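You operate a simulated robot arm through the tools that you are given. There is no shell and no other tool. Be economical: measure what you need, move in short steps, check, and stop when the job is done.

The job below is to be done with a simulated robot arm. You get a single attempt, and the scene is never put back.

Task
Empty both cups into the slop bowl and cover it.
Fine: cups back; push the bowl along until its rim reaches the blue rib; lay the plate cover on the bowl's rim; spill nothing.
Where things are to end (x, y in the base frame): slop bowl within 20 mm of [330, 60].
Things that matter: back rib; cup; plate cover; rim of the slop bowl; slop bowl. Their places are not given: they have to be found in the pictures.

Only the result counts: the job must be done as asked and must still hold three seconds after the hand-in. Knocking over, shifting, dropping, spilling or breaking anything else fails it. A push-on lid holds only when it is set on centred and level and pressed home; a screw cap is set on level and turned clockwise until tight.

Robot
A 7-joint arm with a two-finger parallel gripper, fixed in place. Base frame: the origin is at the foot of the arm, x ahead of it, y to its left, z up; the work surface is at about z = 6. Units: mm, degrees, N and s.
With the tool pointing down near the work surface it reaches from about 220 to 580 mm from the base axis. Its first joint turns from -66.0 to 66.0 degrees. Payload 2.5 kg.
The TCP is the grasp point between the finger pads, 23 mm short of the fingertips. In the tool frame z runs along the fingers and y along their closing line. Largest opening 94 mm; finger width 38, thickness 10; the body of the gripper, 54 by 96 mm, starts 39 mm behind the TCP.
Orientation is told as [roll, pitch, yaw] about the base's x, y, z axes, in that order, counted from this pose: with the fingers straight down and closing along the base's y, the tool's x points along the base's -x, its y along +y and its z along -z.

Tools
- The arm moves only by the tool drive_tool. Its argument "rows" is a list of rows, each an object (a shift or turn left out is 0, a gripper value left out holds the last) with "fingers": the finger opening in mm, from 0 to 94; "linear": the shift along the tool's x, y, z in mm, a list of three; "turn": the turn, a rotation vector about the tool's x, y, z in degrees, a list of three. In form: [{"fingers": fingers, "linear": [tx, ty, tz], "turn": [ax, ay, az]}, ...]. A call has 1 to 12 rows; each row is the pose to reach, as a shift and turn from the pose commanded when the call began, along the tool's axes at that moment. Each row takes 0.2 s and may step no farther than 50 mm and 8.6 degrees from the row before; otherwise, or with a gripper value out of range, the whole call is refused. Where a pose cannot be reached the arm comes as near as it can. A force on the tool above 90 N (or 10 N above the force at the start of the call, whichever is more), or a blocked arm, ends the call early, and 0.2 s more pass. The fingers move at their own pace (about 108 mm/s each) and stop on an object; they squeeze with about 23 N. The grip force told is the motor's: it shows also when the fingers shut on nothing. Time passes only in rows, and 0.2 s behind the last, so rows that repeat a pose let the fingers close. The reply holds the time, the measured pose of the TCP, the force on the tool along the base axes, the opening and the grip force, in the units named above and with some noise, with the torque about the TCP (base axes, N m) and any sound that the robot's microphone picked up.
- Cameras (640 x 400 px; columns grow to the right, rows downward): "scene" is fixed at [114.5, -403.2, 543.7]; the picture's right is [0.86, -0.51, 0.00], its down [-0.29, -0.49, -0.82] and it looks along [0.42, 0.71, -0.57] (base axes); focal length 305 px, centre (320, 200). "wrist" rides on the gripper at [86, 16, -74] in the tool frame; the picture's right is [-0.18, 0.98, 0.00], its down [-0.58, -0.11, -0.81] and it looks along [-0.79, -0.15, 0.59] (tool axes); focal length 243 px, centre (320, 200).
- camera(camera): a new picture of that camera. No time passes.
- measure_at(camera, pixels): for up to 12 pixels [column, row] of the newest picture of that camera ("zoom" is the newest enlarged one), the place [x, y, z] in the base frame of the surface seen there, good to about 3 mm. No time passes.
- enlarge(camera, box): a new picture of the part [left, top, right, bottom] of that camera's present view, enlarged. No time passes.
- hand_in(): hands the job in; it is judged then, once.

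Go step by step. Measure first, check grasps and placings, and put right what went wrong. The budget is 80 turns and 38 pictures, counting those below and the enlarged ones. Unless the task says otherwise, let go and move clear before handing in, and close with one line.

The tools are called after "Emit:" as a command line: name --argument value ..., lists and objects as JSON in quotes. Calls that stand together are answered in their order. drive_tool: Moves the arm, as the interface text tells. Its arguments: {"type":"object","properties":{"rows":{"type":"array","items":{"type":"object","properties":{"fingers":{"type":"number"},"linear":{"type":"array","items":{"type":"number"}},"turn":{"type":"array","items":{"type":"number"}}}}}},"required":["rows"]} The other tools are called the same way: camera (camera) takes a picture; measure_at (camera, pixels) gives the place of the surface under pixels of a picture; enlarge (camera, box) takes an enlarged picture of a part of a camera's view; hand_in () hands the job in.

At the start:

```text
time: 0.0
ee_pos: [354.7, -42.8, 377.2]
tcp_rot: [0.0, 0.1, 0.1]
ft_force: [0.0, 0.1, -0.9]
moment: [-0.03, -0.06, 0.03]
finger_gap: 94.0
finger_force: 0.0
```

scene: 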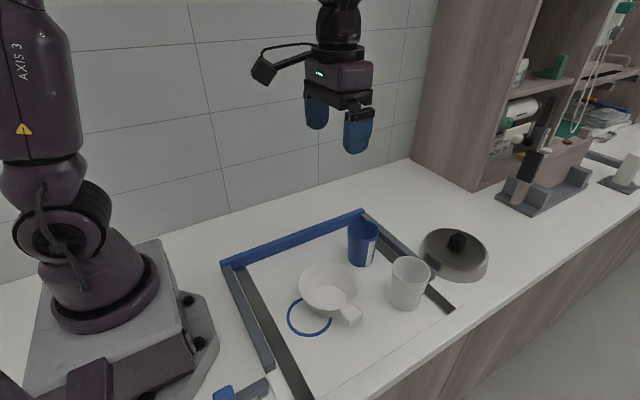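
wrist: 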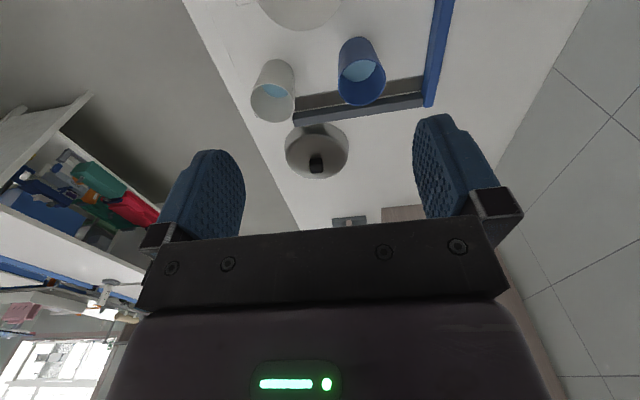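

The scene shows the bowl near (328,288), blue cup (362,243), white cup (408,282), cover (455,250), and blue rib along (295,238). I'll enlarge and measure.

Emit:
enlarge --camera "scene" --box '[210, 190, 500, 371]'

Emit:
measure_at --camera "scene" --pixels '[[225, 262], [362, 211], [295, 238], [328, 300], [300, 285], [357, 285], [328, 263], [352, 315], [349, 225], [378, 230], [362, 262], [455, 240]]'

```text
2.21 times, centred on (355, 280) of scene
```

zoom: 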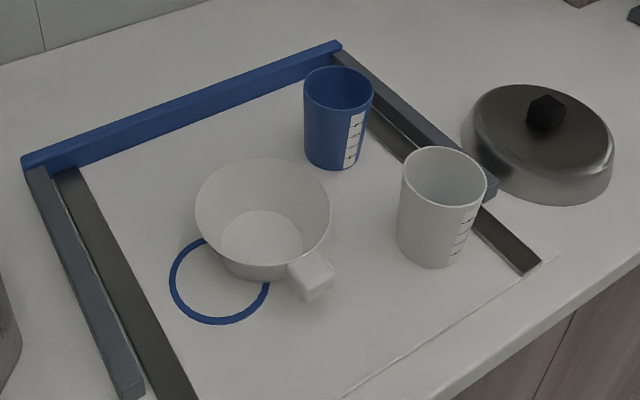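

```text
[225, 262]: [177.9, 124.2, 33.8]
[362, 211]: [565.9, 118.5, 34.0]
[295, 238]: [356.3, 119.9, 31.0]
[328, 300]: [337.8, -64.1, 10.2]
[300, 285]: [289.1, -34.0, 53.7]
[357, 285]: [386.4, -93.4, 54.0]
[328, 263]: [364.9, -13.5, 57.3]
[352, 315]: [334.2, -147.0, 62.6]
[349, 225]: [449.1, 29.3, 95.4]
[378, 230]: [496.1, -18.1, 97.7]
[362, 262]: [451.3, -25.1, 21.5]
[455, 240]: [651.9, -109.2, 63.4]
```

The rib is along y≈118 and the bowl (rim z≈55) has a handle toward −y. Next I measure details of the cups, bowl rim, handle and cover.

Emit:
measure_at --camera "zoom" --pixels '[[546, 100], [546, 125], [500, 95], [590, 180], [475, 140], [612, 165], [540, 203], [535, 160], [310, 268], [330, 278], [318, 295], [300, 285]]'

Emit:
measure_at --camera "zoom" --pixels '[[197, 210], [329, 210], [262, 159], [225, 170], [308, 172], [262, 240], [285, 268], [225, 268], [215, 322], [170, 285], [60, 160], [250, 92]]'

Emit:
measure_at --camera "zoom" --pixels '[[304, 90], [373, 92], [338, 67], [338, 108], [334, 167], [402, 170], [485, 182], [445, 147], [440, 201], [432, 264], [340, 95], [440, 180]]'

Emit:
camera --camera "wrist"

```text
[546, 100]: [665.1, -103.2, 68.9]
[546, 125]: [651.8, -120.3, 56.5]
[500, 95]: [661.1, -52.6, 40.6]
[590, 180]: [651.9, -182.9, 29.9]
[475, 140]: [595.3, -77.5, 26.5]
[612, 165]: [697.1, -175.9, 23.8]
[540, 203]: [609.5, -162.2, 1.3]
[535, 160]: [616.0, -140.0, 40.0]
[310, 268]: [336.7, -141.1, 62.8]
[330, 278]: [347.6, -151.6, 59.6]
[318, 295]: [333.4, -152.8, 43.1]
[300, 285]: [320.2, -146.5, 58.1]
```

```text
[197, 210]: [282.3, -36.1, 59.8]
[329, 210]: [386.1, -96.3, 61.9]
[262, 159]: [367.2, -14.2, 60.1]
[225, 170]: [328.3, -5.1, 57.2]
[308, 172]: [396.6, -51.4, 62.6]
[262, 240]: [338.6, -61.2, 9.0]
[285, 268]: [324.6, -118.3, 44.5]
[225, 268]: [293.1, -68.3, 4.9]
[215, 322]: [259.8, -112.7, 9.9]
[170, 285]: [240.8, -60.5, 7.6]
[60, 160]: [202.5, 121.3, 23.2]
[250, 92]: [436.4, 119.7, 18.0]
```

```text
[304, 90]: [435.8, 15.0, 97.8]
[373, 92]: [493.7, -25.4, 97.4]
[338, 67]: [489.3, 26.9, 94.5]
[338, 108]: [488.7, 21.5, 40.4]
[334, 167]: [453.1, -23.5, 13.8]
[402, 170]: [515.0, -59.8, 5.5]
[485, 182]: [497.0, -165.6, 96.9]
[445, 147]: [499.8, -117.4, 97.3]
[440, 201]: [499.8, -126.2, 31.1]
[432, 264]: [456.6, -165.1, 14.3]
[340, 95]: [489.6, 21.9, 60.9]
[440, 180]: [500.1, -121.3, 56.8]
```

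```text
34 pictures are left
```

wrist: 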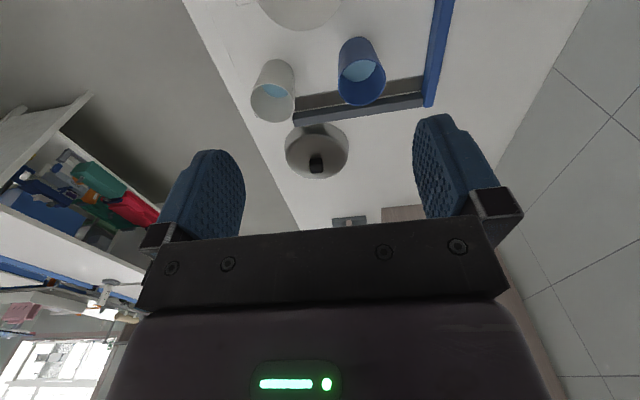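

The cups contain liquid (rim z≈97, about (465,−4) and (468,−140)). The bowl is empty, with its centre at ≈(338,−61) and its handle at ≈(334,−140, z≤62). I'll slide the empty bowl to the rib first, so I'm turning the tool to yaw −90 above the handle.

Emit:
drive_tool --rows '[{"linear": [1.6, -8.4, 19], "turn": [0, 0, 7.5], "fingers": 70}, {"linear": [3.3, -16.8, 38], "turn": [0, 0, 15]}, {"linear": [5, -25.2, 57], "turn": [0, 0, 22.5]}, {"linear": [6.6, -33.6, 76], "turn": [0, 0, 30]}, {"linear": [8.3, -42, 95], "turn": [0, 0, 37.5]}, {"linear": [10, -50, 114], "turn": [0, 0, 45]}, {"linear": [11.6, -58.5, 133], "turn": [0, 0, 52.5]}, {"linear": [13.3, -67, 152], "turn": [0, 0, 60]}, {"linear": [15, -75, 171], "turn": [0, 0, 67.5]}, {"linear": [16.6, -83.5, 190], "turn": [0, 0, 75]}, {"linear": [18.3, -92, 209], "turn": [0, 0, 82.5]}, {"linear": [20, -100.2, 227], "turn": [0, 0, 90]}]'

Emit:
camera --camera "scene"

Emit:
camera --camera "wrist"

```text
time: 2.6
ee_pos: [335.4, -142.1, 149.8]
tcp_rot: [-0.1, 0.0, -90.2]
ft_force: [-0.7, -0.2, 0.0]
moment: [-0.02, 0.0, -0.01]
finger_gap: 70.1
finger_force: 0.1
```

```text
33 pictures are left
```

scene: 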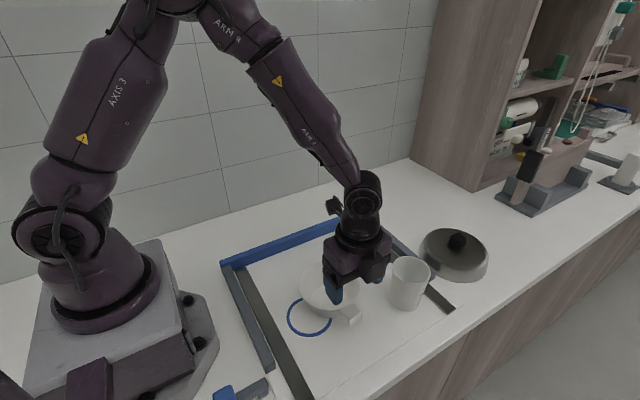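

```text
32 pictures are left
```

wrist: 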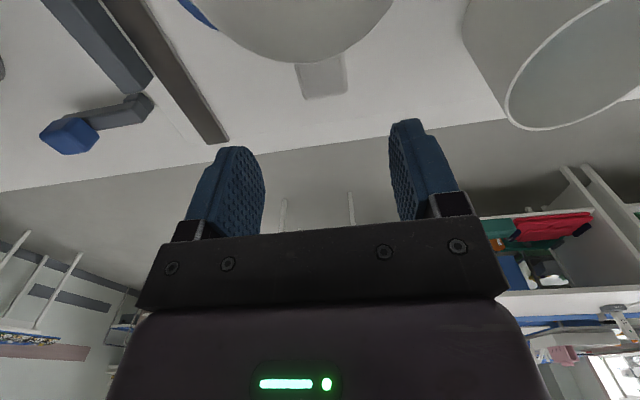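

The handle shows at wrist pixels (300–347, 55–98), between the fingers. I'll measure its edges and the near bowl rim.

Emit:
measure_at --camera "wrist" --pixels '[[303, 75], [322, 75], [344, 75], [322, 92], [305, 93], [345, 90], [300, 57], [250, 55], [390, 15]]'

```text
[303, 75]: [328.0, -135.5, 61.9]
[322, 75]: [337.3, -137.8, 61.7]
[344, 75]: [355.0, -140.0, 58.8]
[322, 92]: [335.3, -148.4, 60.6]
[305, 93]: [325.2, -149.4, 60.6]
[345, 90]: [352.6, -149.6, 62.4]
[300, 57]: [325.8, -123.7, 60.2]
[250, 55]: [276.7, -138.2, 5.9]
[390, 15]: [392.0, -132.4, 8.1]
```

The handle is centred at x≈338 and y −122 to −152, so I'll descend and grip it.

Emit:
drive_tool --rows '[{"linear": [1, 2.5, 30], "fingers": 70}, {"linear": [1, 2.5, 60]}, {"linear": [1, 2.5, 80]}, {"linear": [1, 2.5, 97]}, {"linear": [1, 2.5, 97], "fingers": 15}, {"linear": [1, 2.5, 97]}, {"linear": [1, 2.5, 97]}]'

```text
time: 4.2
ee_pos: [339.0, -141.0, 53.1]
tcp_rot: [-0.1, 0.1, -90.0]
ft_force: [0.2, -0.1, 0.8]
moment: [-0.05, -0.01, 0.0]
finger_gap: 33.5
finger_force: 23.6
```

The handle is gripped with the gap at 33.5. I'll slide the bowl +y by 108 mm and slightly −x.

Emit:
drive_tool --rows '[{"linear": [9, -0.6, 0]}, {"linear": [18, -1.2, 0]}, {"linear": [27, -1.8, 0]}, {"linear": [36, -2.4, 0]}, {"linear": [45, -3, 0]}, {"linear": [54, -3.6, 0]}, {"linear": [63, -4.2, 0]}, {"linear": [72, -5, 0]}, {"linear": [81, -5.7, 0]}, {"linear": [90, -6.4, 0]}, {"linear": [99, -7, 0]}, {"linear": [108, -7.5, 0]}]'

Emit:
enlarge --camera "scene" --box '[210, 190, 500, 371]'

```text
time: 6.8
ee_pos: [330.2, -33.5, 54.5]
tcp_rot: [-0.1, -0.1, -90.1]
ft_force: [0.1, 0.4, -0.3]
moment: [-0.08, 0.04, 0.04]
finger_gap: 33.5
finger_force: 22.7
```

```text
2.21 times, centred on (355, 280) of scene
```

zoom: 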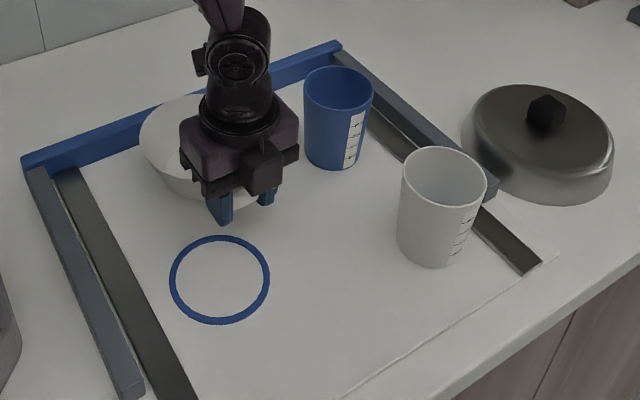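

The bowl slid well and is near the rib. I'll creep on in small steps and watch the y force.

Emit:
drive_tool --rows '[{"linear": [3, 0, 0]}, {"linear": [6, 0, 0]}, {"linear": [8, 0, 0]}]'

Emit:
enlarge --camera "scene" --box '[250, 200, 370, 275]'

```text
time: 7.6
ee_pos: [331.0, -25.2, 53.2]
tcp_rot: [0.0, -0.1, -90.1]
ft_force: [-0.2, 0.7, 0.1]
moment: [-0.06, -0.03, -0.02]
finger_gap: 33.8
finger_force: 22.6
```

```text
5.33 times, centred on (310, 238) of scene
```

zoom: 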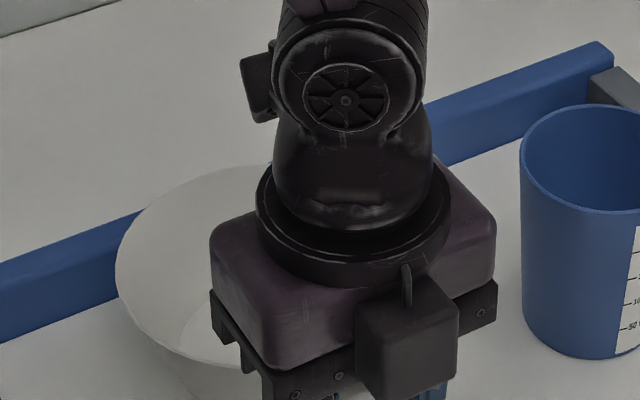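

No contact force yet (center y≈54). I'll advance a few mm more and watch the force.

Emit:
drive_tool --rows '[{"linear": [2, 0, 0]}, {"linear": [4, 0, 0]}, {"linear": [6, 0, 0]}]'

```text
time: 8.4
ee_pos: [330.5, -19.2, 53.7]
tcp_rot: [-0.1, 0.1, -90.0]
ft_force: [1.0, 0.0, 0.0]
moment: [-0.06, -0.02, -0.04]
finger_gap: 33.3
finger_force: 23.1
```

Emit:
drive_tool --rows '[{"linear": [1.5, 0, 0]}, {"linear": [3, 0, 0]}]'

Emit:
enlarge --camera "scene" --box '[250, 200, 370, 275]'

```text
time: 9.0
ee_pos: [331.2, -16.8, 53.8]
tcp_rot: [0.0, 0.0, -90.0]
ft_force: [-0.3, -0.2, 1.0]
moment: [-0.04, 0.02, 0.03]
finger_gap: 33.5
finger_force: 22.7
```

```text
5.33 times, centred on (310, 238) of scene
```

zoom: 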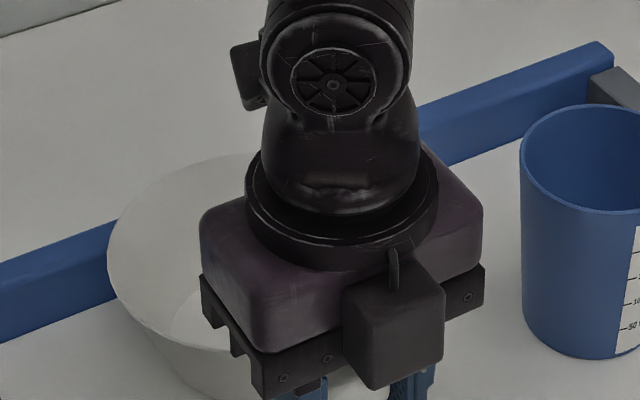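

Still no contact, so I'll measure the rim relative to the rib.

Emit:
measure_at --camera "zoom" --pixels '[[110, 250], [120, 218], [150, 188], [185, 167], [225, 156], [120, 300], [60, 262], [60, 245], [480, 130], [480, 110], [155, 340], [60, 285]]'

```text
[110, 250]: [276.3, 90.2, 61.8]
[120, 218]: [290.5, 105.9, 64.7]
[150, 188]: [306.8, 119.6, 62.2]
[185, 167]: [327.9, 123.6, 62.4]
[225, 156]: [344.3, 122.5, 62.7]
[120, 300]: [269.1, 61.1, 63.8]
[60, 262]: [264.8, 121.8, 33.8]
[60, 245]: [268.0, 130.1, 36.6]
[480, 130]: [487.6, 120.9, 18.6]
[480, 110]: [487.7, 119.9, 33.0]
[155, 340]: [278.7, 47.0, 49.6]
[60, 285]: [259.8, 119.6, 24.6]
```

Rim back edge is y≈123 and the rib face y≈120, with the bowl centred at ≈(330,63). The rim is at the rib. I'll release, rise and go above the blue cup.

Emit:
drive_tool --rows '[{"fingers": 60}, {"fingers": 60}, {"linear": [0, 0, -30]}, {"linear": [0, 0, -70]}, {"linear": [0, 0, -110], "fingers": 94}, {"linear": [0, 0, -150]}, {"linear": [4, 40, -150]}, {"linear": [8, 80, -150]}, {"linear": [12, 110, -150]}, {"linear": [12, 133, -150]}]'

Emit:
camera --camera "wrist"

Emit:
enlarge --camera "scene" --box '[210, 190, 500, 371]'

```text
time: 11.2
ee_pos: [463.6, -5.3, 204.1]
tcp_rot: [0.0, 0.0, -90.1]
ft_force: [-0.1, 0.2, 0.3]
moment: [-0.02, -0.03, 0.0]
finger_gap: 93.9
finger_force: 0.0
```

```text
28 pictures are left
```

wrist: 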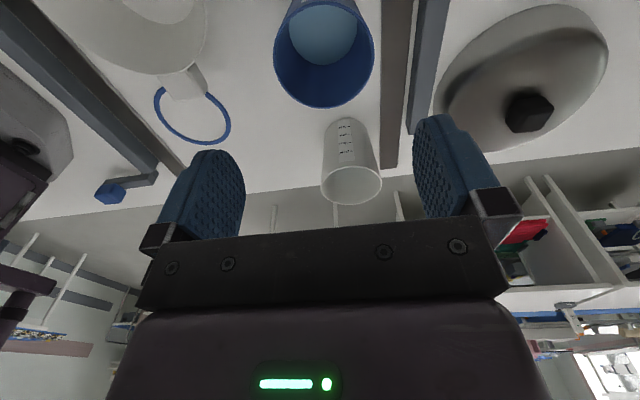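

```text
2.21 times, centred on (355, 280) of scene
```

zoom: 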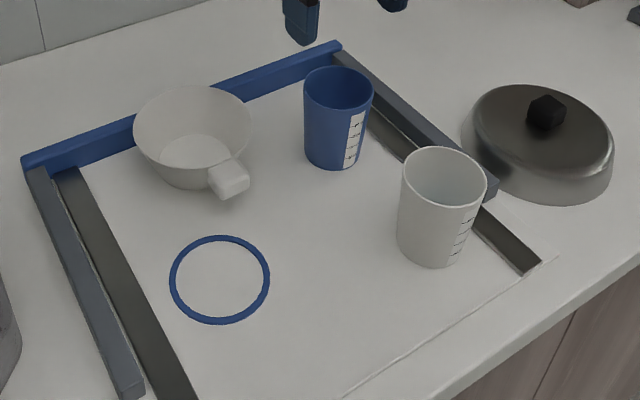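

Bowl is in place against the rib. I'll measure both cup rims and liquid levels in the wrist view.

Emit:
measure_at --camera "wrist" --pixels '[[275, 62], [373, 62], [322, 107], [288, 96], [358, 96], [320, 30], [275, 40], [373, 40], [287, 20], [357, 20]]'

Emit:
measure_at --camera "zoom" --pixels '[[404, 172], [485, 183], [443, 147], [420, 151], [470, 158], [440, 200], [410, 195], [470, 200], [305, 85], [372, 92], [338, 66], [335, 107]]'

Emit:
measure_at --camera "wrist" --pixels '[[322, 192], [381, 185], [350, 204], [350, 170], [530, 97], [515, 115], [545, 110], [600, 60], [440, 110], [540, 20], [530, 150]]'

```text
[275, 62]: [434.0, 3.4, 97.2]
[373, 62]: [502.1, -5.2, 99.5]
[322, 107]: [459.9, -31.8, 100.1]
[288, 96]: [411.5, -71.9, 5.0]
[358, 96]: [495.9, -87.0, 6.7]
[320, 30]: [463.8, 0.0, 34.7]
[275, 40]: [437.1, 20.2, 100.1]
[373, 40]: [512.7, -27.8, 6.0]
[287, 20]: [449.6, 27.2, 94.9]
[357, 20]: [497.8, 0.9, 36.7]
```

```text
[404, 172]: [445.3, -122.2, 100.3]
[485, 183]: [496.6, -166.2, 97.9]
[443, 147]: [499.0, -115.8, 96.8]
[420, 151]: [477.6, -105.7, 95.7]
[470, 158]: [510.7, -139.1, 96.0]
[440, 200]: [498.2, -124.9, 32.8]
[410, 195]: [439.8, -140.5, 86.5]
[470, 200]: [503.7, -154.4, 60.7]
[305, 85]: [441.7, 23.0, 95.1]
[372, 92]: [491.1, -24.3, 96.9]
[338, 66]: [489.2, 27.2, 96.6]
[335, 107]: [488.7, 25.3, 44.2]
```

```text
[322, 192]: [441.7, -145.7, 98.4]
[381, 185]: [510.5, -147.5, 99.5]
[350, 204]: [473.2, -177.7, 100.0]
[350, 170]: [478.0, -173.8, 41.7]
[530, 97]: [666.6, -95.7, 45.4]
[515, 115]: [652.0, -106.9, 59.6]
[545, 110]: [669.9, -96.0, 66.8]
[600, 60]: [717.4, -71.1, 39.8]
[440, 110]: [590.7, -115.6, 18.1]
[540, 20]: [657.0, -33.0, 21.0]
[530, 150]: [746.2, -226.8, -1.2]
```

Blue cup centre ≈(468,1), r≈34.5, liquid z≈35. White cup ≈(475.5,−142). I'll descend to the blue cup and grip at z≈70.

Emit:
drive_tool --rows '[{"linear": [6, 4.4, 0], "fingers": 94}, {"linear": [6, 4.4, 40]}, {"linear": [6, 4.4, 75]}, {"linear": [6, 4.4, 105]}, {"linear": [6, 4.4, 134]}, {"linear": [6, 4.4, 134], "fingers": 50}, {"linear": [6, 4.4, 134]}, {"linear": [6, 4.4, 134]}]'

```text
time: 13.0
ee_pos: [468.4, 1.7, 68.0]
tcp_rot: [0.1, -0.1, -90.1]
ft_force: [0.1, -0.9, -0.8]
moment: [0.02, -0.01, -0.01]
finger_gap: 70.5
finger_force: 23.6
```

The blue cup is held (gap 70.5). I'll lift it gently and carry it to above the bowl.

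Emit:
drive_tool --rows '[{"linear": [0, 0, -4]}, {"linear": [0, 0, -12]}, {"linear": [0, 0, -26]}, {"linear": [0, 0, -42]}, {"linear": [0, 0, -58]}, {"linear": [0, 0, -74]}, {"linear": [0, 0, -90]}, {"linear": [0, 0, -106]}, {"linear": [0, 0, -116]}, {"linear": [0, 0, -120]}]'

Emit:
drive_tool --rows '[{"linear": [1, -3, 0]}, {"linear": [4, -10, 0]}, {"linear": [9, -22, 0]}, {"linear": [15, -36, 0]}, {"linear": [21, -51, 0]}, {"linear": [27, -66, 0]}, {"linear": [33, -81, 0]}, {"linear": [40, -96, 0]}, {"linear": [46, -111, 0]}, {"linear": [52, -125, 0]}, {"linear": [56, -134, 0]}, {"linear": [58, -138, 0]}]'

Emit:
camera --camera "scene"

```text
time: 15.2
ee_pos: [468.7, 1.4, 189.8]
tcp_rot: [0.0, 0.0, -89.9]
ft_force: [0.4, 0.5, -0.2]
moment: [0.03, 0.01, 0.02]
finger_gap: 70.4
finger_force: 23.2
```

```text
time: 17.8
ee_pos: [331.1, 59.5, 190.3]
tcp_rot: [0.0, -0.1, -90.1]
ft_force: [-0.3, -0.5, -1.0]
moment: [0.01, 0.03, 0.01]
finger_gap: 70.6
finger_force: 22.9
```

```text
26 pictures are left
```

scene: 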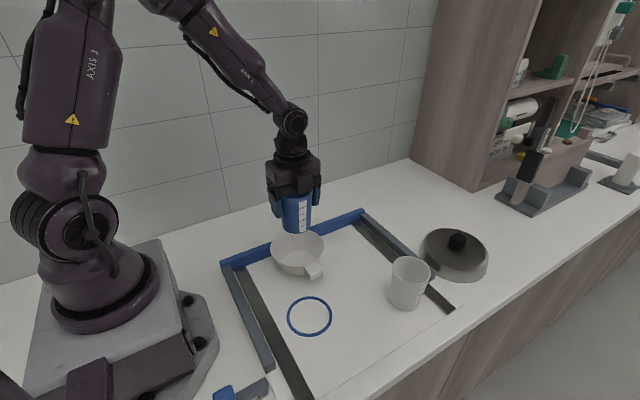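

Cup is above the bowl. I'll check the wall distance before tilting.

Emit:
measure_at --camera "scene" --pixels '[[228, 180], [340, 150], [232, 215], [290, 200], [297, 270], [275, 250], [322, 245]]'

```text
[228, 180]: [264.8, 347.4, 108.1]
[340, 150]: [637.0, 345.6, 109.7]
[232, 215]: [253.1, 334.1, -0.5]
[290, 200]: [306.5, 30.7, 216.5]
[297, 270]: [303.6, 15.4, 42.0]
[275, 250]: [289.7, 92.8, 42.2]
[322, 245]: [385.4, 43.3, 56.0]
```

Wall is at y≈346, so there's plenty of room. I'll tilt the first 48° with the lip staying above the bowl centre (no pour expected yet).

Emit:
drive_tool --rows '[{"linear": [5, 0, 2], "turn": [0, 4, 0]}, {"linear": [10, 0, 4], "turn": [0, 8, 0]}, {"linear": [15, 0, 6], "turn": [0, 12, 0]}, {"linear": [20, 0, 8], "turn": [0, 16, 0]}, {"linear": [25, 0, 10], "turn": [0, 20, 0]}, {"linear": [30, 0, 12], "turn": [0, 24, 0]}, {"linear": [35, 0, 14], "turn": [0, 28, 0]}, {"linear": [40, 0, 16], "turn": [0, 32, 0]}, {"linear": [45, 0, 18], "turn": [0, 36, 0]}, {"linear": [50, 0, 20], "turn": [0, 40, 0]}, {"linear": [54, 0, 22], "turn": [0, 44, 0]}, {"linear": [58, 0, 24], "turn": [0, 48, 0]}]'

Emit:
camera --camera "scene"

```text
time: 20.4
ee_pos: [329.4, 117.6, 166.0]
tcp_rot: [0.1, 48.1, -89.9]
ft_force: [0.9, 0.1, -0.6]
moment: [0.01, 0.01, -0.01]
finger_gap: 70.4
finger_force: 23.0
```

```text
25 pictures are left
```

scene: 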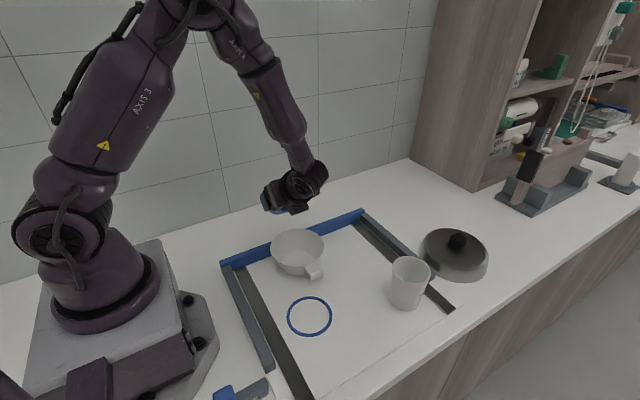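

Arm tracks well at 48°. Now the slow pour: tilt to 85° with the lip held at about (330, 72, 108).

Emit:
drive_tool --rows '[{"linear": [-14.1, 0, 11.2], "turn": [0, 6, 0]}, {"linear": [-23.4, 0, 18.9], "turn": [0, 10, 0]}, {"linear": [-29.8, 0, 23.7], "turn": [0, 13, 0]}, {"linear": [-30.1, 0, 22.6], "turn": [0, 16, 0]}, {"linear": [-29.6, 0, 20.9], "turn": [0, 19, 0]}, {"linear": [-29.4, 0, 19.2], "turn": [0, 22, 0]}, {"linear": [-29.2, 0, 17.2], "turn": [0, 25, 0]}, {"linear": [-28.7, 0, 15], "turn": [0, 28, 0]}, {"linear": [-28.2, 0, 12.6], "turn": [0, 31, 0]}, {"linear": [-27.8, 0, 10.2], "turn": [0, 34, 0]}, {"linear": [-27.5, 0, 7.8], "turn": [0, 37, 0]}, {"linear": [-27.5, 0, 7.8], "turn": [0, 37, 0]}]'

Emit:
enlarge --camera "scene" --box '[210, 150, 450, 300]'

```text
time: 23.0
ee_pos: [330.5, 104.3, 140.4]
tcp_rot: [0.2, 85.1, -89.7]
ft_force: [0.3, 0.5, -0.7]
moment: [0.0, -0.04, -0.01]
finger_gap: 70.7
finger_force: 23.3
```

```text
2.67 times, centred on (330, 225) of scene
```

zoom: 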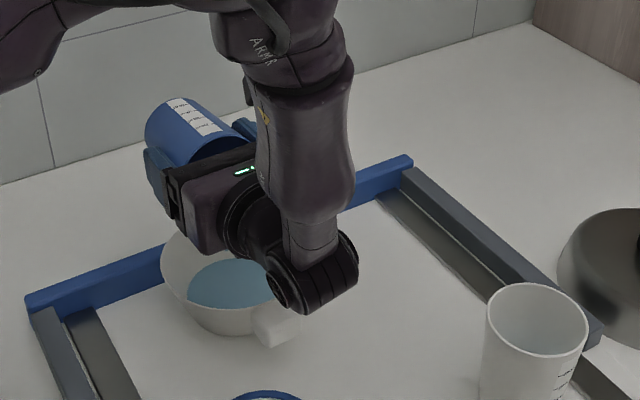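

Liquid is in the bowl. The wrist is close to the handle, so I'll raise while tilting on to 105° and then drain.

Emit:
drive_tool --rows '[{"linear": [8, 0, -2], "turn": [0, 2, 0]}, {"linear": [16, 0, -5], "turn": [0, 5, 0]}, {"linear": [22, 0, -8], "turn": [0, 9, 0]}, {"linear": [28, 0, -11], "turn": [0, 13, 0]}, {"linear": [31, 0, -13], "turn": [0, 17, 0]}, {"linear": [33.4, 0, -15.3], "turn": [0, 20, 0]}, {"linear": [33.4, 0, -15.3], "turn": [0, 20, 0]}, {"linear": [33.4, 0, -15.3], "turn": [0, 20, 0]}, {"linear": [33.4, 0, -15.3], "turn": [0, 20, 0]}, {"linear": [33.4, 0, -15.3], "turn": [0, 20, 0]}, {"linear": [33.4, 0, -15.3], "turn": [0, 20, 0]}, {"linear": [33.4, 0, -15.3], "turn": [0, 20, 0]}]'

Emit:
enlarge --camera "scene" --box '[210, 150, 450, 300]'

Emit:
camera --camera "wrist"

```text
time: 25.6
ee_pos: [331.4, 93.2, 174.6]
tcp_rot: [180.0, 74.9, 89.9]
ft_force: [-0.1, 0.4, 0.5]
moment: [0.0, 0.02, -0.04]
finger_gap: 70.7
finger_force: 22.7
```

```text
2.67 times, centred on (330, 225) of scene
```

zoom: 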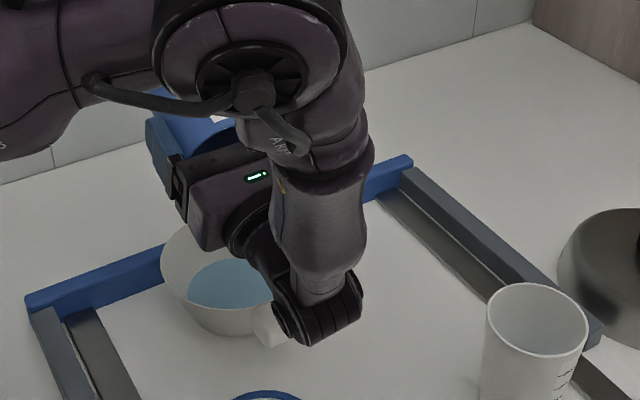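

```text
22 pictures are left
```

wrist: 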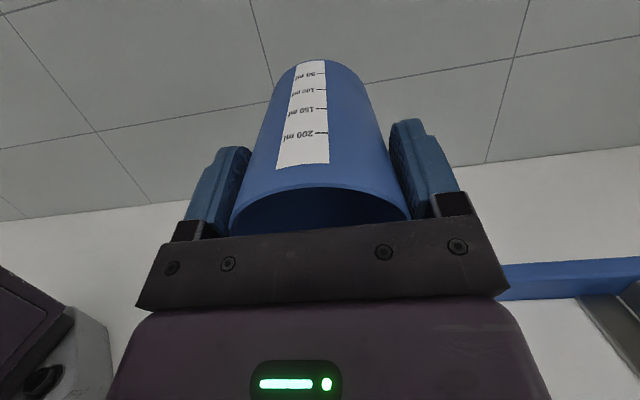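

The cup is empty at 105°. I'll rotate back upright with the lip still over the bowl.

Emit:
drive_tool --rows '[{"linear": [1, 0, 3.5], "turn": [0, -7, 0]}, {"linear": [2, 0, 7], "turn": [0, -14, 0]}, {"linear": [2.5, 0, 10.5], "turn": [0, -21, 0]}, {"linear": [3.2, 0, 14], "turn": [0, -28, 0]}, {"linear": [4, 0, 17.5], "turn": [0, -35, 0]}, {"linear": [4.8, 0, 21], "turn": [0, -42, 0]}, {"linear": [6.8, 0, 17], "turn": [0, -49, 0]}, {"linear": [8.8, 0, 13], "turn": [0, -56, 0]}, {"linear": [10.8, 0, 9], "turn": [0, -63, 0]}, {"linear": [12.8, 0, 5], "turn": [0, -70, 0]}, {"linear": [14.7, 0, 1], "turn": [0, -77, 0]}, {"linear": [16.6, 0, -3.8], "turn": [0, -84, 0]}]'

```text
time: 28.2
ee_pos: [330.5, 84.8, 189.9]
tcp_rot: [0.1, 20.9, -90.0]
ft_force: [0.1, 0.8, -1.4]
moment: [-0.02, -0.02, 0.03]
finger_gap: 70.3
finger_force: 22.9
```

Now I level it and return above the blue cup's original spot (468, 1.5).

Emit:
drive_tool --rows '[{"linear": [-5, 0, -2], "turn": [0, -7, 0]}, {"linear": [-10, 0, -4], "turn": [0, -14, 0]}, {"linear": [-15, 3, -6], "turn": [0, -20.9, 0]}, {"linear": [-22, 18, -8.5], "turn": [0, -20.9, 0]}, {"linear": [-30, 36, -11.5], "turn": [0, -20.9, 0]}, {"linear": [-38, 54, -14.5], "turn": [0, -20.9, 0]}, {"linear": [-46, 72, -17.5], "turn": [0, -20.9, 0]}, {"linear": [-54, 90, -20.5], "turn": [0, -20.9, 0]}, {"linear": [-62, 108, -23.5], "turn": [0, -20.9, 0]}, {"linear": [-70, 124, -26.5], "turn": [0, -20.9, 0]}, {"linear": [-76, 134, -29], "turn": [0, -20.9, 0]}, {"linear": [-77.8, 138, -29.7], "turn": [0, -20.9, 0]}]'

```text
time: 30.8
ee_pos: [468.7, 0.9, 191.4]
tcp_rot: [-0.1, 0.1, -90.1]
ft_force: [0.2, -0.3, -0.5]
moment: [0.01, 0.0, 0.05]
finger_gap: 70.3
finger_force: 22.8
```

Lower and release the blue cup.

Emit:
drive_tool --rows '[{"linear": [0, 0, 30]}, {"linear": [0, 0, 60]}, {"linear": [0, 0, 85]}, {"linear": [0, 0, 105]}, {"linear": [0, 0, 114]}, {"linear": [0, 0, 118]}, {"linear": [0, 0, 120]}]'

```text
time: 32.4
ee_pos: [467.8, 1.7, 69.8]
tcp_rot: [-0.1, 0.1, -90.0]
ft_force: [0.0, 0.1, -0.4]
moment: [-0.01, 0.02, -0.01]
finger_gap: 70.5
finger_force: 22.9
```

No contact force yet; I'll lower another 1–2 mm.

Emit:
drive_tool --rows '[{"linear": [0, 0, 0.7]}, {"linear": [0, 0, 1.4]}]'

Emit:
enlarge --camera "scene" --box '[330, 200, 450, 275]'

```text
time: 33.0
ee_pos: [468.4, 2.2, 69.3]
tcp_rot: [0.1, 0.2, -90.1]
ft_force: [-3.6, -0.2, 12.9]
moment: [-0.09, -0.1, -0.04]
finger_gap: 70.8
finger_force: 22.6
```

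```text
5.33 times, centred on (390, 238) of scene
```

zoom: 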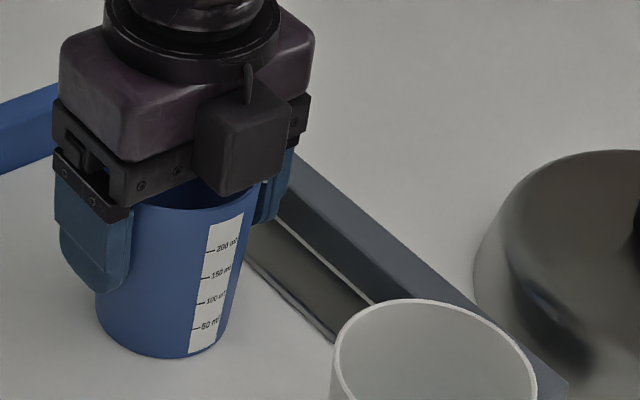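

Contact felt (13 N), so it's standing. Release, rise and go above the white cup.

Emit:
drive_tool --rows '[{"linear": [0, 0, -0.7]}, {"linear": [0, 0, -0.7], "fingers": 94}, {"linear": [0, 0, -0.7]}, {"linear": [0, 0, -30]}, {"linear": [0, 0, -70]}, {"linear": [0, 0, -110]}, {"linear": [0, 0, -140]}, {"linear": [-40, 2, -140]}, {"linear": [-80, 4, -140]}, {"linear": [-120, 6, -140]}, {"linear": [-144, 7.5, -140]}]'

Emit:
camera --camera "scene"

Emit:
camera --camera "wrist"

```text
time: 35.4
ee_pos: [475.9, -141.7, 207.9]
tcp_rot: [0.1, 0.1, -90.1]
ft_force: [0.1, -1.2, -0.4]
moment: [-0.03, 0.03, 0.0]
finger_gap: 93.9
finger_force: 0.1
```

```text
20 pictures are left
```

scene: 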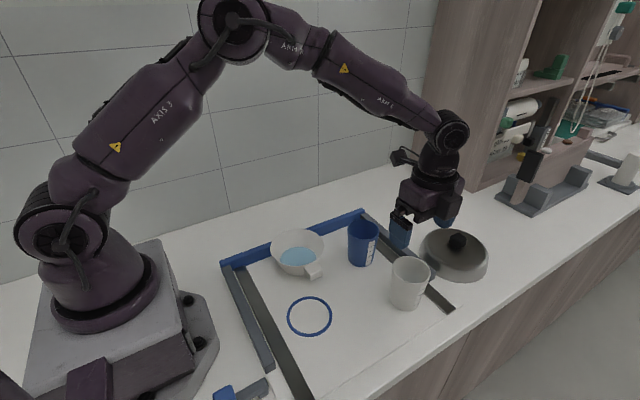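

```text
19 pictures are left
```

wrist: 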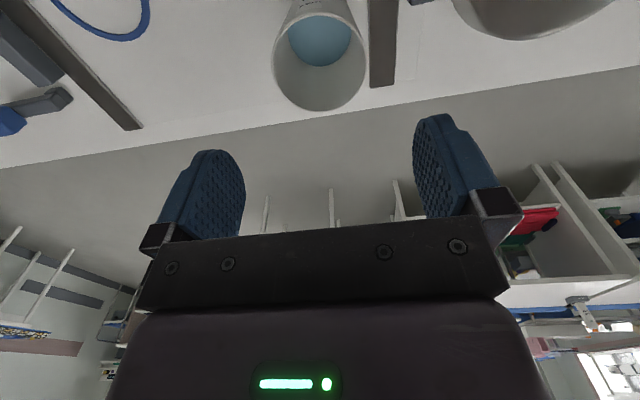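

White cup rim spans columns 272–367. I'll measure it and the liquid.

Emit:
measure_at --camera "wrist" --pixels '[[274, 60], [365, 60], [320, 108], [285, 95], [355, 95], [320, 40], [320, 20], [282, 40], [320, 90]]'

```text
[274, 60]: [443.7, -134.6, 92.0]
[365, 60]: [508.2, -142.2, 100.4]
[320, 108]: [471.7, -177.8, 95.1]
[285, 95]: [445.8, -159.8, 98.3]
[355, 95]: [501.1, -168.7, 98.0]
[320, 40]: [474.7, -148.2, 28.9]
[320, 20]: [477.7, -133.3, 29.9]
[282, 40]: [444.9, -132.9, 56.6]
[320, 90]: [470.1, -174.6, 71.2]
```

White cup centre ≈(475.5,−143), liquid z≈30. Descend and grip.

Emit:
drive_tool --rows '[{"linear": [-1, 0, 40], "fingers": 94}, {"linear": [-1, 0, 75]}, {"linear": [-1, 0, 110]}, {"linear": [-1, 0, 138]}, {"linear": [-1, 0, 138], "fingers": 50}, {"linear": [-1, 0, 138]}, {"linear": [-1, 0, 138]}]'

Emit:
drive_tool --rows '[{"linear": [0, 0, -4]}, {"linear": [0, 0, -12]}, {"linear": [0, 0, -26]}, {"linear": [0, 0, -42]}, {"linear": [0, 0, -58]}, {"linear": [0, 0, -74]}, {"linear": [0, 0, -90]}, {"linear": [0, 0, -106]}, {"linear": [0, 0, -116]}, {"linear": [0, 0, -120]}]'

```text
time: 37.0
ee_pos: [476.7, -142.9, 69.7]
tcp_rot: [0.0, 0.1, -90.0]
ft_force: [0.8, 0.1, -0.6]
moment: [0.0, -0.01, 0.0]
finger_gap: 70.5
finger_force: 22.8
```

```text
time: 39.2
ee_pos: [475.1, -142.9, 191.0]
tcp_rot: [0.1, 0.1, -90.1]
ft_force: [-0.3, -0.5, -0.1]
moment: [0.0, -0.01, 0.01]
finger_gap: 70.6
finger_force: 22.6
```

White cup held and lifted; carry it over the bowl.

Emit:
drive_tool --rows '[{"linear": [6, -4, 0]}, {"linear": [18, -13, 0]}, {"linear": [36, -26, 0]}, {"linear": [57, -41, 0]}, {"linear": [79, -57, 0]}, {"linear": [101, -73, 0]}, {"linear": [123, -89, 0]}, {"linear": [145, -105, 0]}, {"linear": [167, -120, 0]}, {"linear": [185, -133, 0]}, {"linear": [197, -142, 0]}, {"linear": [203, -145.5, 0]}]'

Emit:
drive_tool --rows '[{"linear": [5, 0, 2], "turn": [0, 4, 0]}, {"linear": [10, 0, 4], "turn": [0, 8, 0]}, {"linear": [15, 0, 6], "turn": [0, 12, 0]}, {"linear": [20, 0, 8], "turn": [0, 16, 0]}, {"linear": [25, 0, 10], "turn": [0, 20, 0]}, {"linear": [30, 0, 12], "turn": [0, 24, 0]}, {"linear": [35, 0, 14], "turn": [0, 28, 0]}, {"linear": [40, 0, 16], "turn": [0, 32, 0]}, {"linear": [45, 0, 18], "turn": [0, 36, 0]}, {"linear": [50, 0, 20], "turn": [0, 40, 0]}, {"linear": [54, 0, 22], "turn": [0, 44, 0]}, {"linear": [58, 0, 24], "turn": [0, 48, 0]}]'

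```text
time: 41.8
ee_pos: [330.4, 59.5, 190.3]
tcp_rot: [0.1, 0.1, -90.0]
ft_force: [0.7, -0.2, -0.6]
moment: [-0.04, 0.01, -0.01]
finger_gap: 70.4
finger_force: 22.9
```

```text
time: 44.4
ee_pos: [330.1, 116.9, 166.1]
tcp_rot: [0.0, 48.3, -90.1]
ft_force: [0.1, 0.7, -1.0]
moment: [-0.01, -0.01, -0.02]
finger_gap: 70.3
finger_force: 22.3
```

Same pose as before, so repeat the pour.

Emit:
drive_tool --rows '[{"linear": [-14.1, 0, 11.2], "turn": [0, 6, 0]}, {"linear": [-23.4, 0, 18.9], "turn": [0, 10, 0]}, {"linear": [-29.8, 0, 23.7], "turn": [0, 13, 0]}, {"linear": [-30.1, 0, 22.6], "turn": [0, 16, 0]}, {"linear": [-29.6, 0, 20.9], "turn": [0, 19, 0]}, {"linear": [-29.4, 0, 19.2], "turn": [0, 22, 0]}, {"linear": [-29.2, 0, 17.2], "turn": [0, 25, 0]}, {"linear": [-28.7, 0, 15], "turn": [0, 28, 0]}, {"linear": [-28.2, 0, 12.6], "turn": [0, 31, 0]}, {"linear": [-27.8, 0, 10.2], "turn": [0, 34, 0]}, {"linear": [-27.5, 0, 7.8], "turn": [0, 37, 0]}, {"linear": [-27.5, 0, 7.8], "turn": [0, 37, 0]}]'

Emit:
drive_tool --rows '[{"linear": [8, 0, -2], "turn": [0, 2, 0]}, {"linear": [16, 0, -5], "turn": [0, 5, 0]}, {"linear": [22, 0, -8], "turn": [0, 9, 0]}, {"linear": [28, 0, -11], "turn": [0, 13, 0]}, {"linear": [31, 0, -13], "turn": [0, 17, 0]}, {"linear": [33.4, 0, -15.3], "turn": [0, 20, 0]}, {"linear": [33.4, 0, -15.3], "turn": [0, 20, 0]}, {"linear": [33.4, 0, -15.3], "turn": [0, 20, 0]}, {"linear": [33.4, 0, -15.3], "turn": [0, 20, 0]}, {"linear": [33.4, 0, -15.3], "turn": [0, 20, 0]}, {"linear": [33.4, 0, -15.3], "turn": [0, 20, 0]}, {"linear": [33.4, 0, -15.3], "turn": [0, 20, 0]}]'

Emit:
enlarge --camera "scene" --box '[210, 150, 450, 300]'

```text
time: 47.0
ee_pos: [329.6, 105.5, 140.4]
tcp_rot: [0.3, 85.2, -89.9]
ft_force: [-0.8, 0.2, -1.4]
moment: [0.01, -0.02, -0.01]
finger_gap: 70.5
finger_force: 23.2
```

```text
time: 49.6
ee_pos: [330.6, 92.6, 175.7]
tcp_rot: [180.0, 74.9, 90.0]
ft_force: [0.4, 1.1, -1.0]
moment: [0.0, 0.0, 0.0]
finger_gap: 70.4
finger_force: 23.1
```

```text
2.67 times, centred on (330, 225) of scene
```

zoom: 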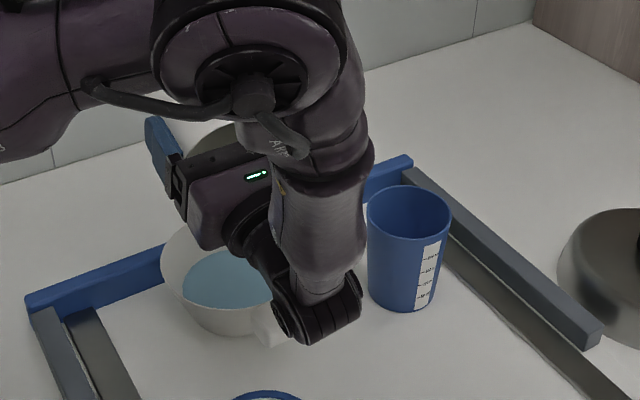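

The bowl has filled more and no spill is visible. Rotate back the same way.

Emit:
drive_tool --rows '[{"linear": [1, 0, 3.5], "turn": [0, -7, 0]}, {"linear": [2, 0, 7], "turn": [0, -14, 0]}, {"linear": [2.5, 0, 10.5], "turn": [0, -21, 0]}, {"linear": [3.2, 0, 14], "turn": [0, -28, 0]}, {"linear": [4, 0, 17.5], "turn": [0, -35, 0]}, {"linear": [4.8, 0, 21], "turn": [0, -42, 0]}, {"linear": [6.8, 0, 17], "turn": [0, -49, 0]}, {"linear": [8.8, 0, 13], "turn": [0, -56, 0]}, {"linear": [10.8, 0, 9], "turn": [0, -63, 0]}, {"linear": [12.8, 0, 5], "turn": [0, -70, 0]}, {"linear": [14.7, 0, 1], "turn": [0, -77, 0]}, {"linear": [16.6, 0, -3.8], "turn": [0, -84, 0]}]'

Emit:
drive_tool --rows '[{"linear": [-5, 0, -2], "turn": [0, -7, 0]}, {"linear": [-11, 0, -4], "turn": [0, -14, 0]}, {"linear": [-20, 4, -8], "turn": [0, -20.9, 0]}, {"linear": [-35, 14, -14], "turn": [0, -20.9, 0]}, {"linear": [-52, 28, -20], "turn": [0, -20.9, 0]}, {"linear": [-71, 43, -27], "turn": [0, -20.9, 0]}, {"linear": [-91, 58, -35], "turn": [0, -20.9, 0]}, {"linear": [-112, 76, -43], "turn": [0, -20.9, 0]}, {"linear": [-136, 96, -52], "turn": [0, -20.9, 0]}, {"linear": [-160, 114, -61], "turn": [0, -20.9, 0]}, {"linear": [-184, 132, -70], "turn": [0, -20.9, 0]}, {"linear": [-200, 142, -76], "turn": [0, -20.9, 0]}]'

```text
time: 52.2
ee_pos: [329.7, 84.6, 191.4]
tcp_rot: [0.0, 21.0, -89.9]
ft_force: [-0.3, 0.4, -0.4]
moment: [0.02, -0.01, 0.03]
finger_gap: 70.5
finger_force: 22.7
```

```text
time: 54.8
ee_pos: [472.4, -129.0, 189.5]
tcp_rot: [-0.1, 0.2, -90.2]
ft_force: [-0.3, 0.4, -0.7]
moment: [0.02, -0.02, -0.04]
finger_gap: 70.6
finger_force: 22.6
```

Lower to the white cup's original spot (475.5, −143).

Emit:
drive_tool --rows '[{"linear": [-8, 2, 0]}, {"linear": [-14, 3.3, 5]}, {"linear": [-14, 3.3, 35]}, {"linear": [-14, 3.3, 65]}, {"linear": [-14, 3.3, 90]}, {"linear": [-14, 3.3, 108]}, {"linear": [-14, 3.3, 115]}, {"linear": [-14, 3.3, 118]}, {"linear": [-14, 3.3, 119]}]'

```text
time: 56.8
ee_pos: [475.1, -143.0, 70.4]
tcp_rot: [0.1, 0.3, -90.0]
ft_force: [-1.4, -0.1, 4.5]
moment: [0.02, -0.04, 0.06]
finger_gap: 70.4
finger_force: 23.2
```

Contact reads 4.5 N and the cup is standing. Release, rise, and rotate the tool back toward yaw ≈ −10 for the cover.

Emit:
drive_tool --rows '[{"fingers": 94}, {"fingers": 94}, {"linear": [0, 0, -30]}, {"linear": [0, 0, -70]}, {"linear": [0, 0, -110]}, {"linear": [0, 0, -150]}]'

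Emit:
drive_tool --rows '[{"turn": [0, 0, -8]}, {"turn": [0, 0, -16]}, {"turn": [0, 0, -24]}, {"turn": [0, 0, -32]}, {"turn": [0, 0, -40]}, {"turn": [0, 0, -48]}, {"turn": [0, 0, -56]}, {"turn": [0, 0, -64]}, {"turn": [0, 0, -72]}, {"turn": [0, 0, -80]}]'

Emit:
camera --camera "wrist"

Emit:
enlarge --camera "scene" --box '[210, 190, 500, 371]'

```text
time: 58.2
ee_pos: [474.4, -143.7, 220.2]
tcp_rot: [0.0, 0.3, -90.0]
ft_force: [-0.3, 0.5, -0.3]
moment: [-0.02, 0.02, 0.03]
finger_gap: 94.0
finger_force: 0.1
```

```text
time: 60.4
ee_pos: [475.5, -142.3, 220.4]
tcp_rot: [0.1, 0.0, -9.8]
ft_force: [-0.1, -0.6, 0.3]
moment: [-0.01, 0.0, 0.0]
finger_gap: 94.4
finger_force: 0.0
```

```text
17 pictures are left
```

wrist: 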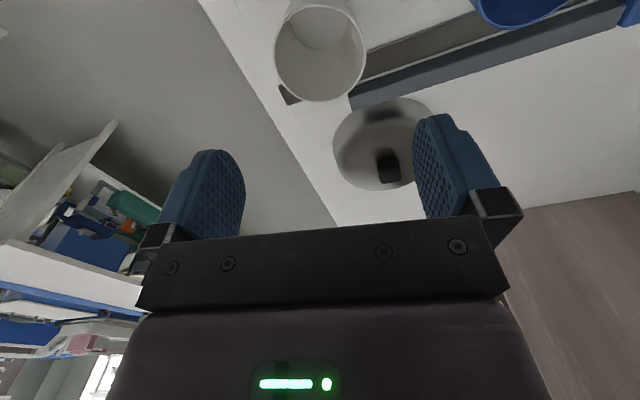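

```text
2.21 times, centred on (355, 280) of scene
```

zoom: 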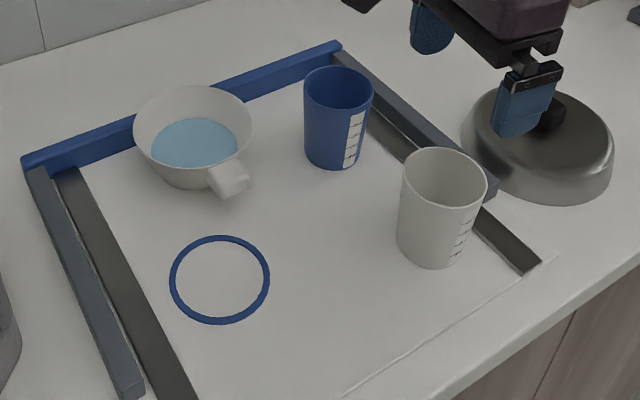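

Both cups are back in place and empty, and the bowl is fine. I'll move toward the cover, tilting the fingers forward 35° to gain reach.

Emit:
drive_tool --rows '[{"linear": [-20, 8, 0], "turn": [0, -4.5, 0], "fingers": 60}, {"linear": [-40, 16, 0], "turn": [0, -9, 0]}, {"linear": [-60, 24, 0], "turn": [0, -13.5, 0]}, {"linear": [-80, 32, 0], "turn": [0, -18, 0]}, {"linear": [-100, 40, 10], "turn": [0, -22.5, 0]}, {"linear": [-120, 48, 20], "turn": [0, -27, 0]}, {"linear": [-140, 56, 35], "turn": [0, -31, 0]}, {"linear": [-156, 64, 50], "turn": [0, -35, 0]}]'

Emit:
camera --camera "wrist"

Emit:
enlarge --camera "scene" --box '[360, 150, 560, 275]'

```text
time: 62.2
ee_pos: [640.4, -106.4, 169.9]
tcp_rot: [0.1, -35.1, -10.2]
ft_force: [-0.1, 0.4, -0.4]
moment: [0.0, -0.02, -0.01]
finger_gap: 59.8
finger_force: 0.1
```

```text
15 pictures are left
```

wrist: 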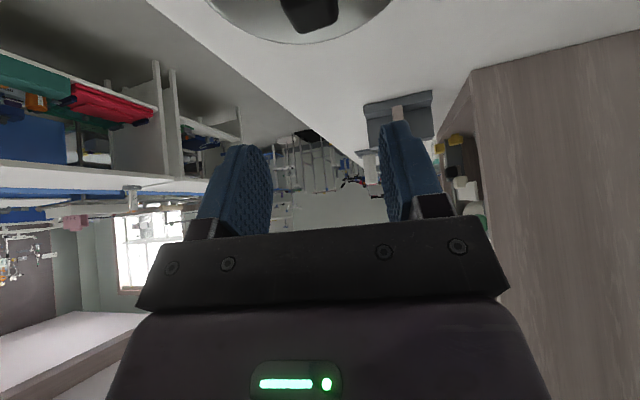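

```text
3.20 times, centred on (460, 212) of scene
```

zoom: 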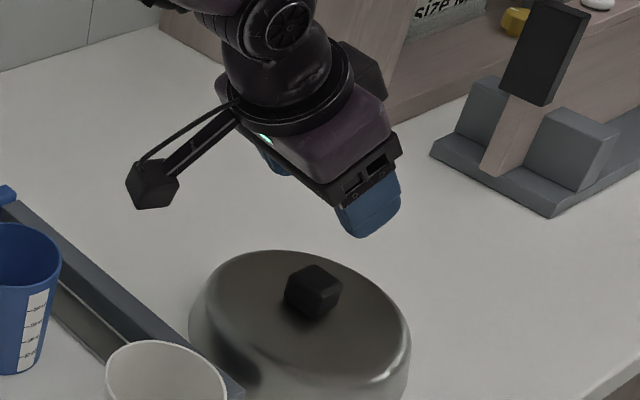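

Pose is reachable. I'll measure the knob's corners and cover edges.

Emit:
measure_at --camera "zoom" --pixels '[[286, 285], [312, 266], [341, 287], [316, 297], [288, 303], [318, 317], [338, 300], [314, 280], [300, 325], [350, 300], [270, 285]]'

Emit:
measure_at --camera "wrist" --pixels '[[286, 10], [300, 30], [334, 22], [315, 15], [330, 5], [220, 10], [385, 5], [300, 43], [345, 33], [260, 35]]'

Emit:
measure_at --camera "zoom" --pixels '[[205, 283], [235, 258], [280, 250], [340, 265], [385, 298], [405, 330], [408, 360], [192, 330], [250, 385], [330, 398], [300, 360]]'

```text
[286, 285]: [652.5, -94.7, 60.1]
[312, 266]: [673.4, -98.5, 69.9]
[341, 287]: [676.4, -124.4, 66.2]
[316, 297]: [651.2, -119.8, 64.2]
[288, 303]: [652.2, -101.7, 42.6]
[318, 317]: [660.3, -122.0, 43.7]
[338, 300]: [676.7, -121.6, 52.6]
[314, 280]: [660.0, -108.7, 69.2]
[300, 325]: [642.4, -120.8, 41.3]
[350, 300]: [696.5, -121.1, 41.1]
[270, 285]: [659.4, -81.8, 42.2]
```

```text
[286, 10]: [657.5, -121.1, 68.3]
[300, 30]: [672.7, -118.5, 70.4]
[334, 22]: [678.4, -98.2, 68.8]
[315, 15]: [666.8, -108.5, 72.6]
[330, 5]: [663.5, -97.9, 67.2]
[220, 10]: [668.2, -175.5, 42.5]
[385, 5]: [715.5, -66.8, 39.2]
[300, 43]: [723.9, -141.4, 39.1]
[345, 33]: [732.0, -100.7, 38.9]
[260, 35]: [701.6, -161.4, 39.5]
```

```text
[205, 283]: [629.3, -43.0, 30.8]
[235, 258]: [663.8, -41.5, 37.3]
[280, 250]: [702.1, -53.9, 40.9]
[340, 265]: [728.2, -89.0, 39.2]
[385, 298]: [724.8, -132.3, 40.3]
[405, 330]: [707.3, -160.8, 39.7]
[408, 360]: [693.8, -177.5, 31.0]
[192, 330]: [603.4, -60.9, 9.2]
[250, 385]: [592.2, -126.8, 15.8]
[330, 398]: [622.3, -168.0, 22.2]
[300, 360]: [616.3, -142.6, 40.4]
```

Knob is ~25 mm square at ≈(664.5,−108.5), z 43–70, aligned with yaw −10. I'll descend with the pads straddling it, then close.

Emit:
drive_tool --rows '[{"linear": [-17.2, 2.1, 12.1], "fingers": 60}, {"linear": [0, 2.1, 36.7]}, {"linear": [17, 2.1, 61]}, {"linear": [29, 2.1, 78.1]}, {"linear": [34.5, 2.1, 85.9]}]'

Emit:
enlarge --camera "scene" --box '[400, 180, 520, 255]'

```text
time: 63.4
ee_pos: [661.2, -109.5, 80.0]
tcp_rot: [0.1, -34.9, -10.2]
ft_force: [0.8, 0.1, 0.2]
moment: [0.0, -0.03, 0.0]
finger_gap: 59.8
finger_force: 0.2
```

```text
5.33 times, centred on (460, 218) of scene
```

zoom: 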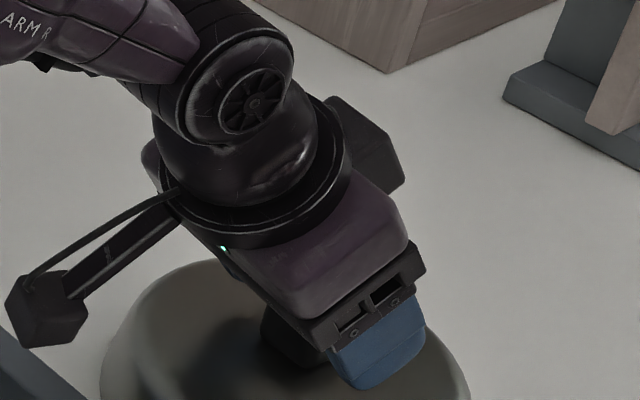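

Clear so far. Down 5 mm more and close.

Emit:
drive_tool --rows '[{"linear": [1.5, 0, 2]}, {"linear": [3.1, 0, 4.3]}, {"linear": [3.1, 0, 4.3], "fingers": 10}, {"linear": [3.1, 0, 4.3]}, {"linear": [3.1, 0, 4.3]}, {"linear": [3.1, 0, 4.3]}]'

```text
time: 64.8
ee_pos: [661.6, -107.3, 75.2]
tcp_rot: [0.2, -34.9, -10.2]
ft_force: [-0.2, 0.7, 0.0]
moment: [-0.06, -0.02, 0.0]
finger_gap: 29.6
finger_force: 22.9
```

Knob gripped (29.6). I'll lift slightly and check.

Emit:
drive_tool --rows '[{"linear": [-3, 0, -4.3]}, {"linear": [-9, 0, -12.8]}, {"linear": [-17, 0, -24.5]}, {"linear": [-23, 0, -32.8]}, {"linear": [-23, 0, -32.8]}]'

Emit:
enlarge --camera "scene" --box '[360, 150, 560, 275]'

```text
time: 66.0
ee_pos: [662.2, -109.8, 114.7]
tcp_rot: [0.1, -35.1, -10.2]
ft_force: [-0.1, 0.3, -1.6]
moment: [-0.01, -0.02, -0.01]
finger_gap: 29.5
finger_force: 23.5
```

```text
3.20 times, centred on (460, 212) of scene
```

zoom: 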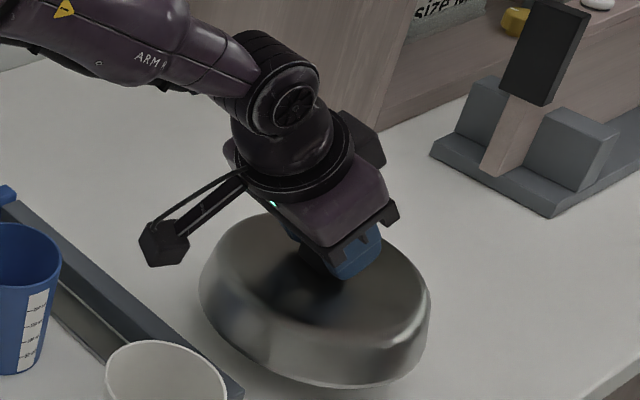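

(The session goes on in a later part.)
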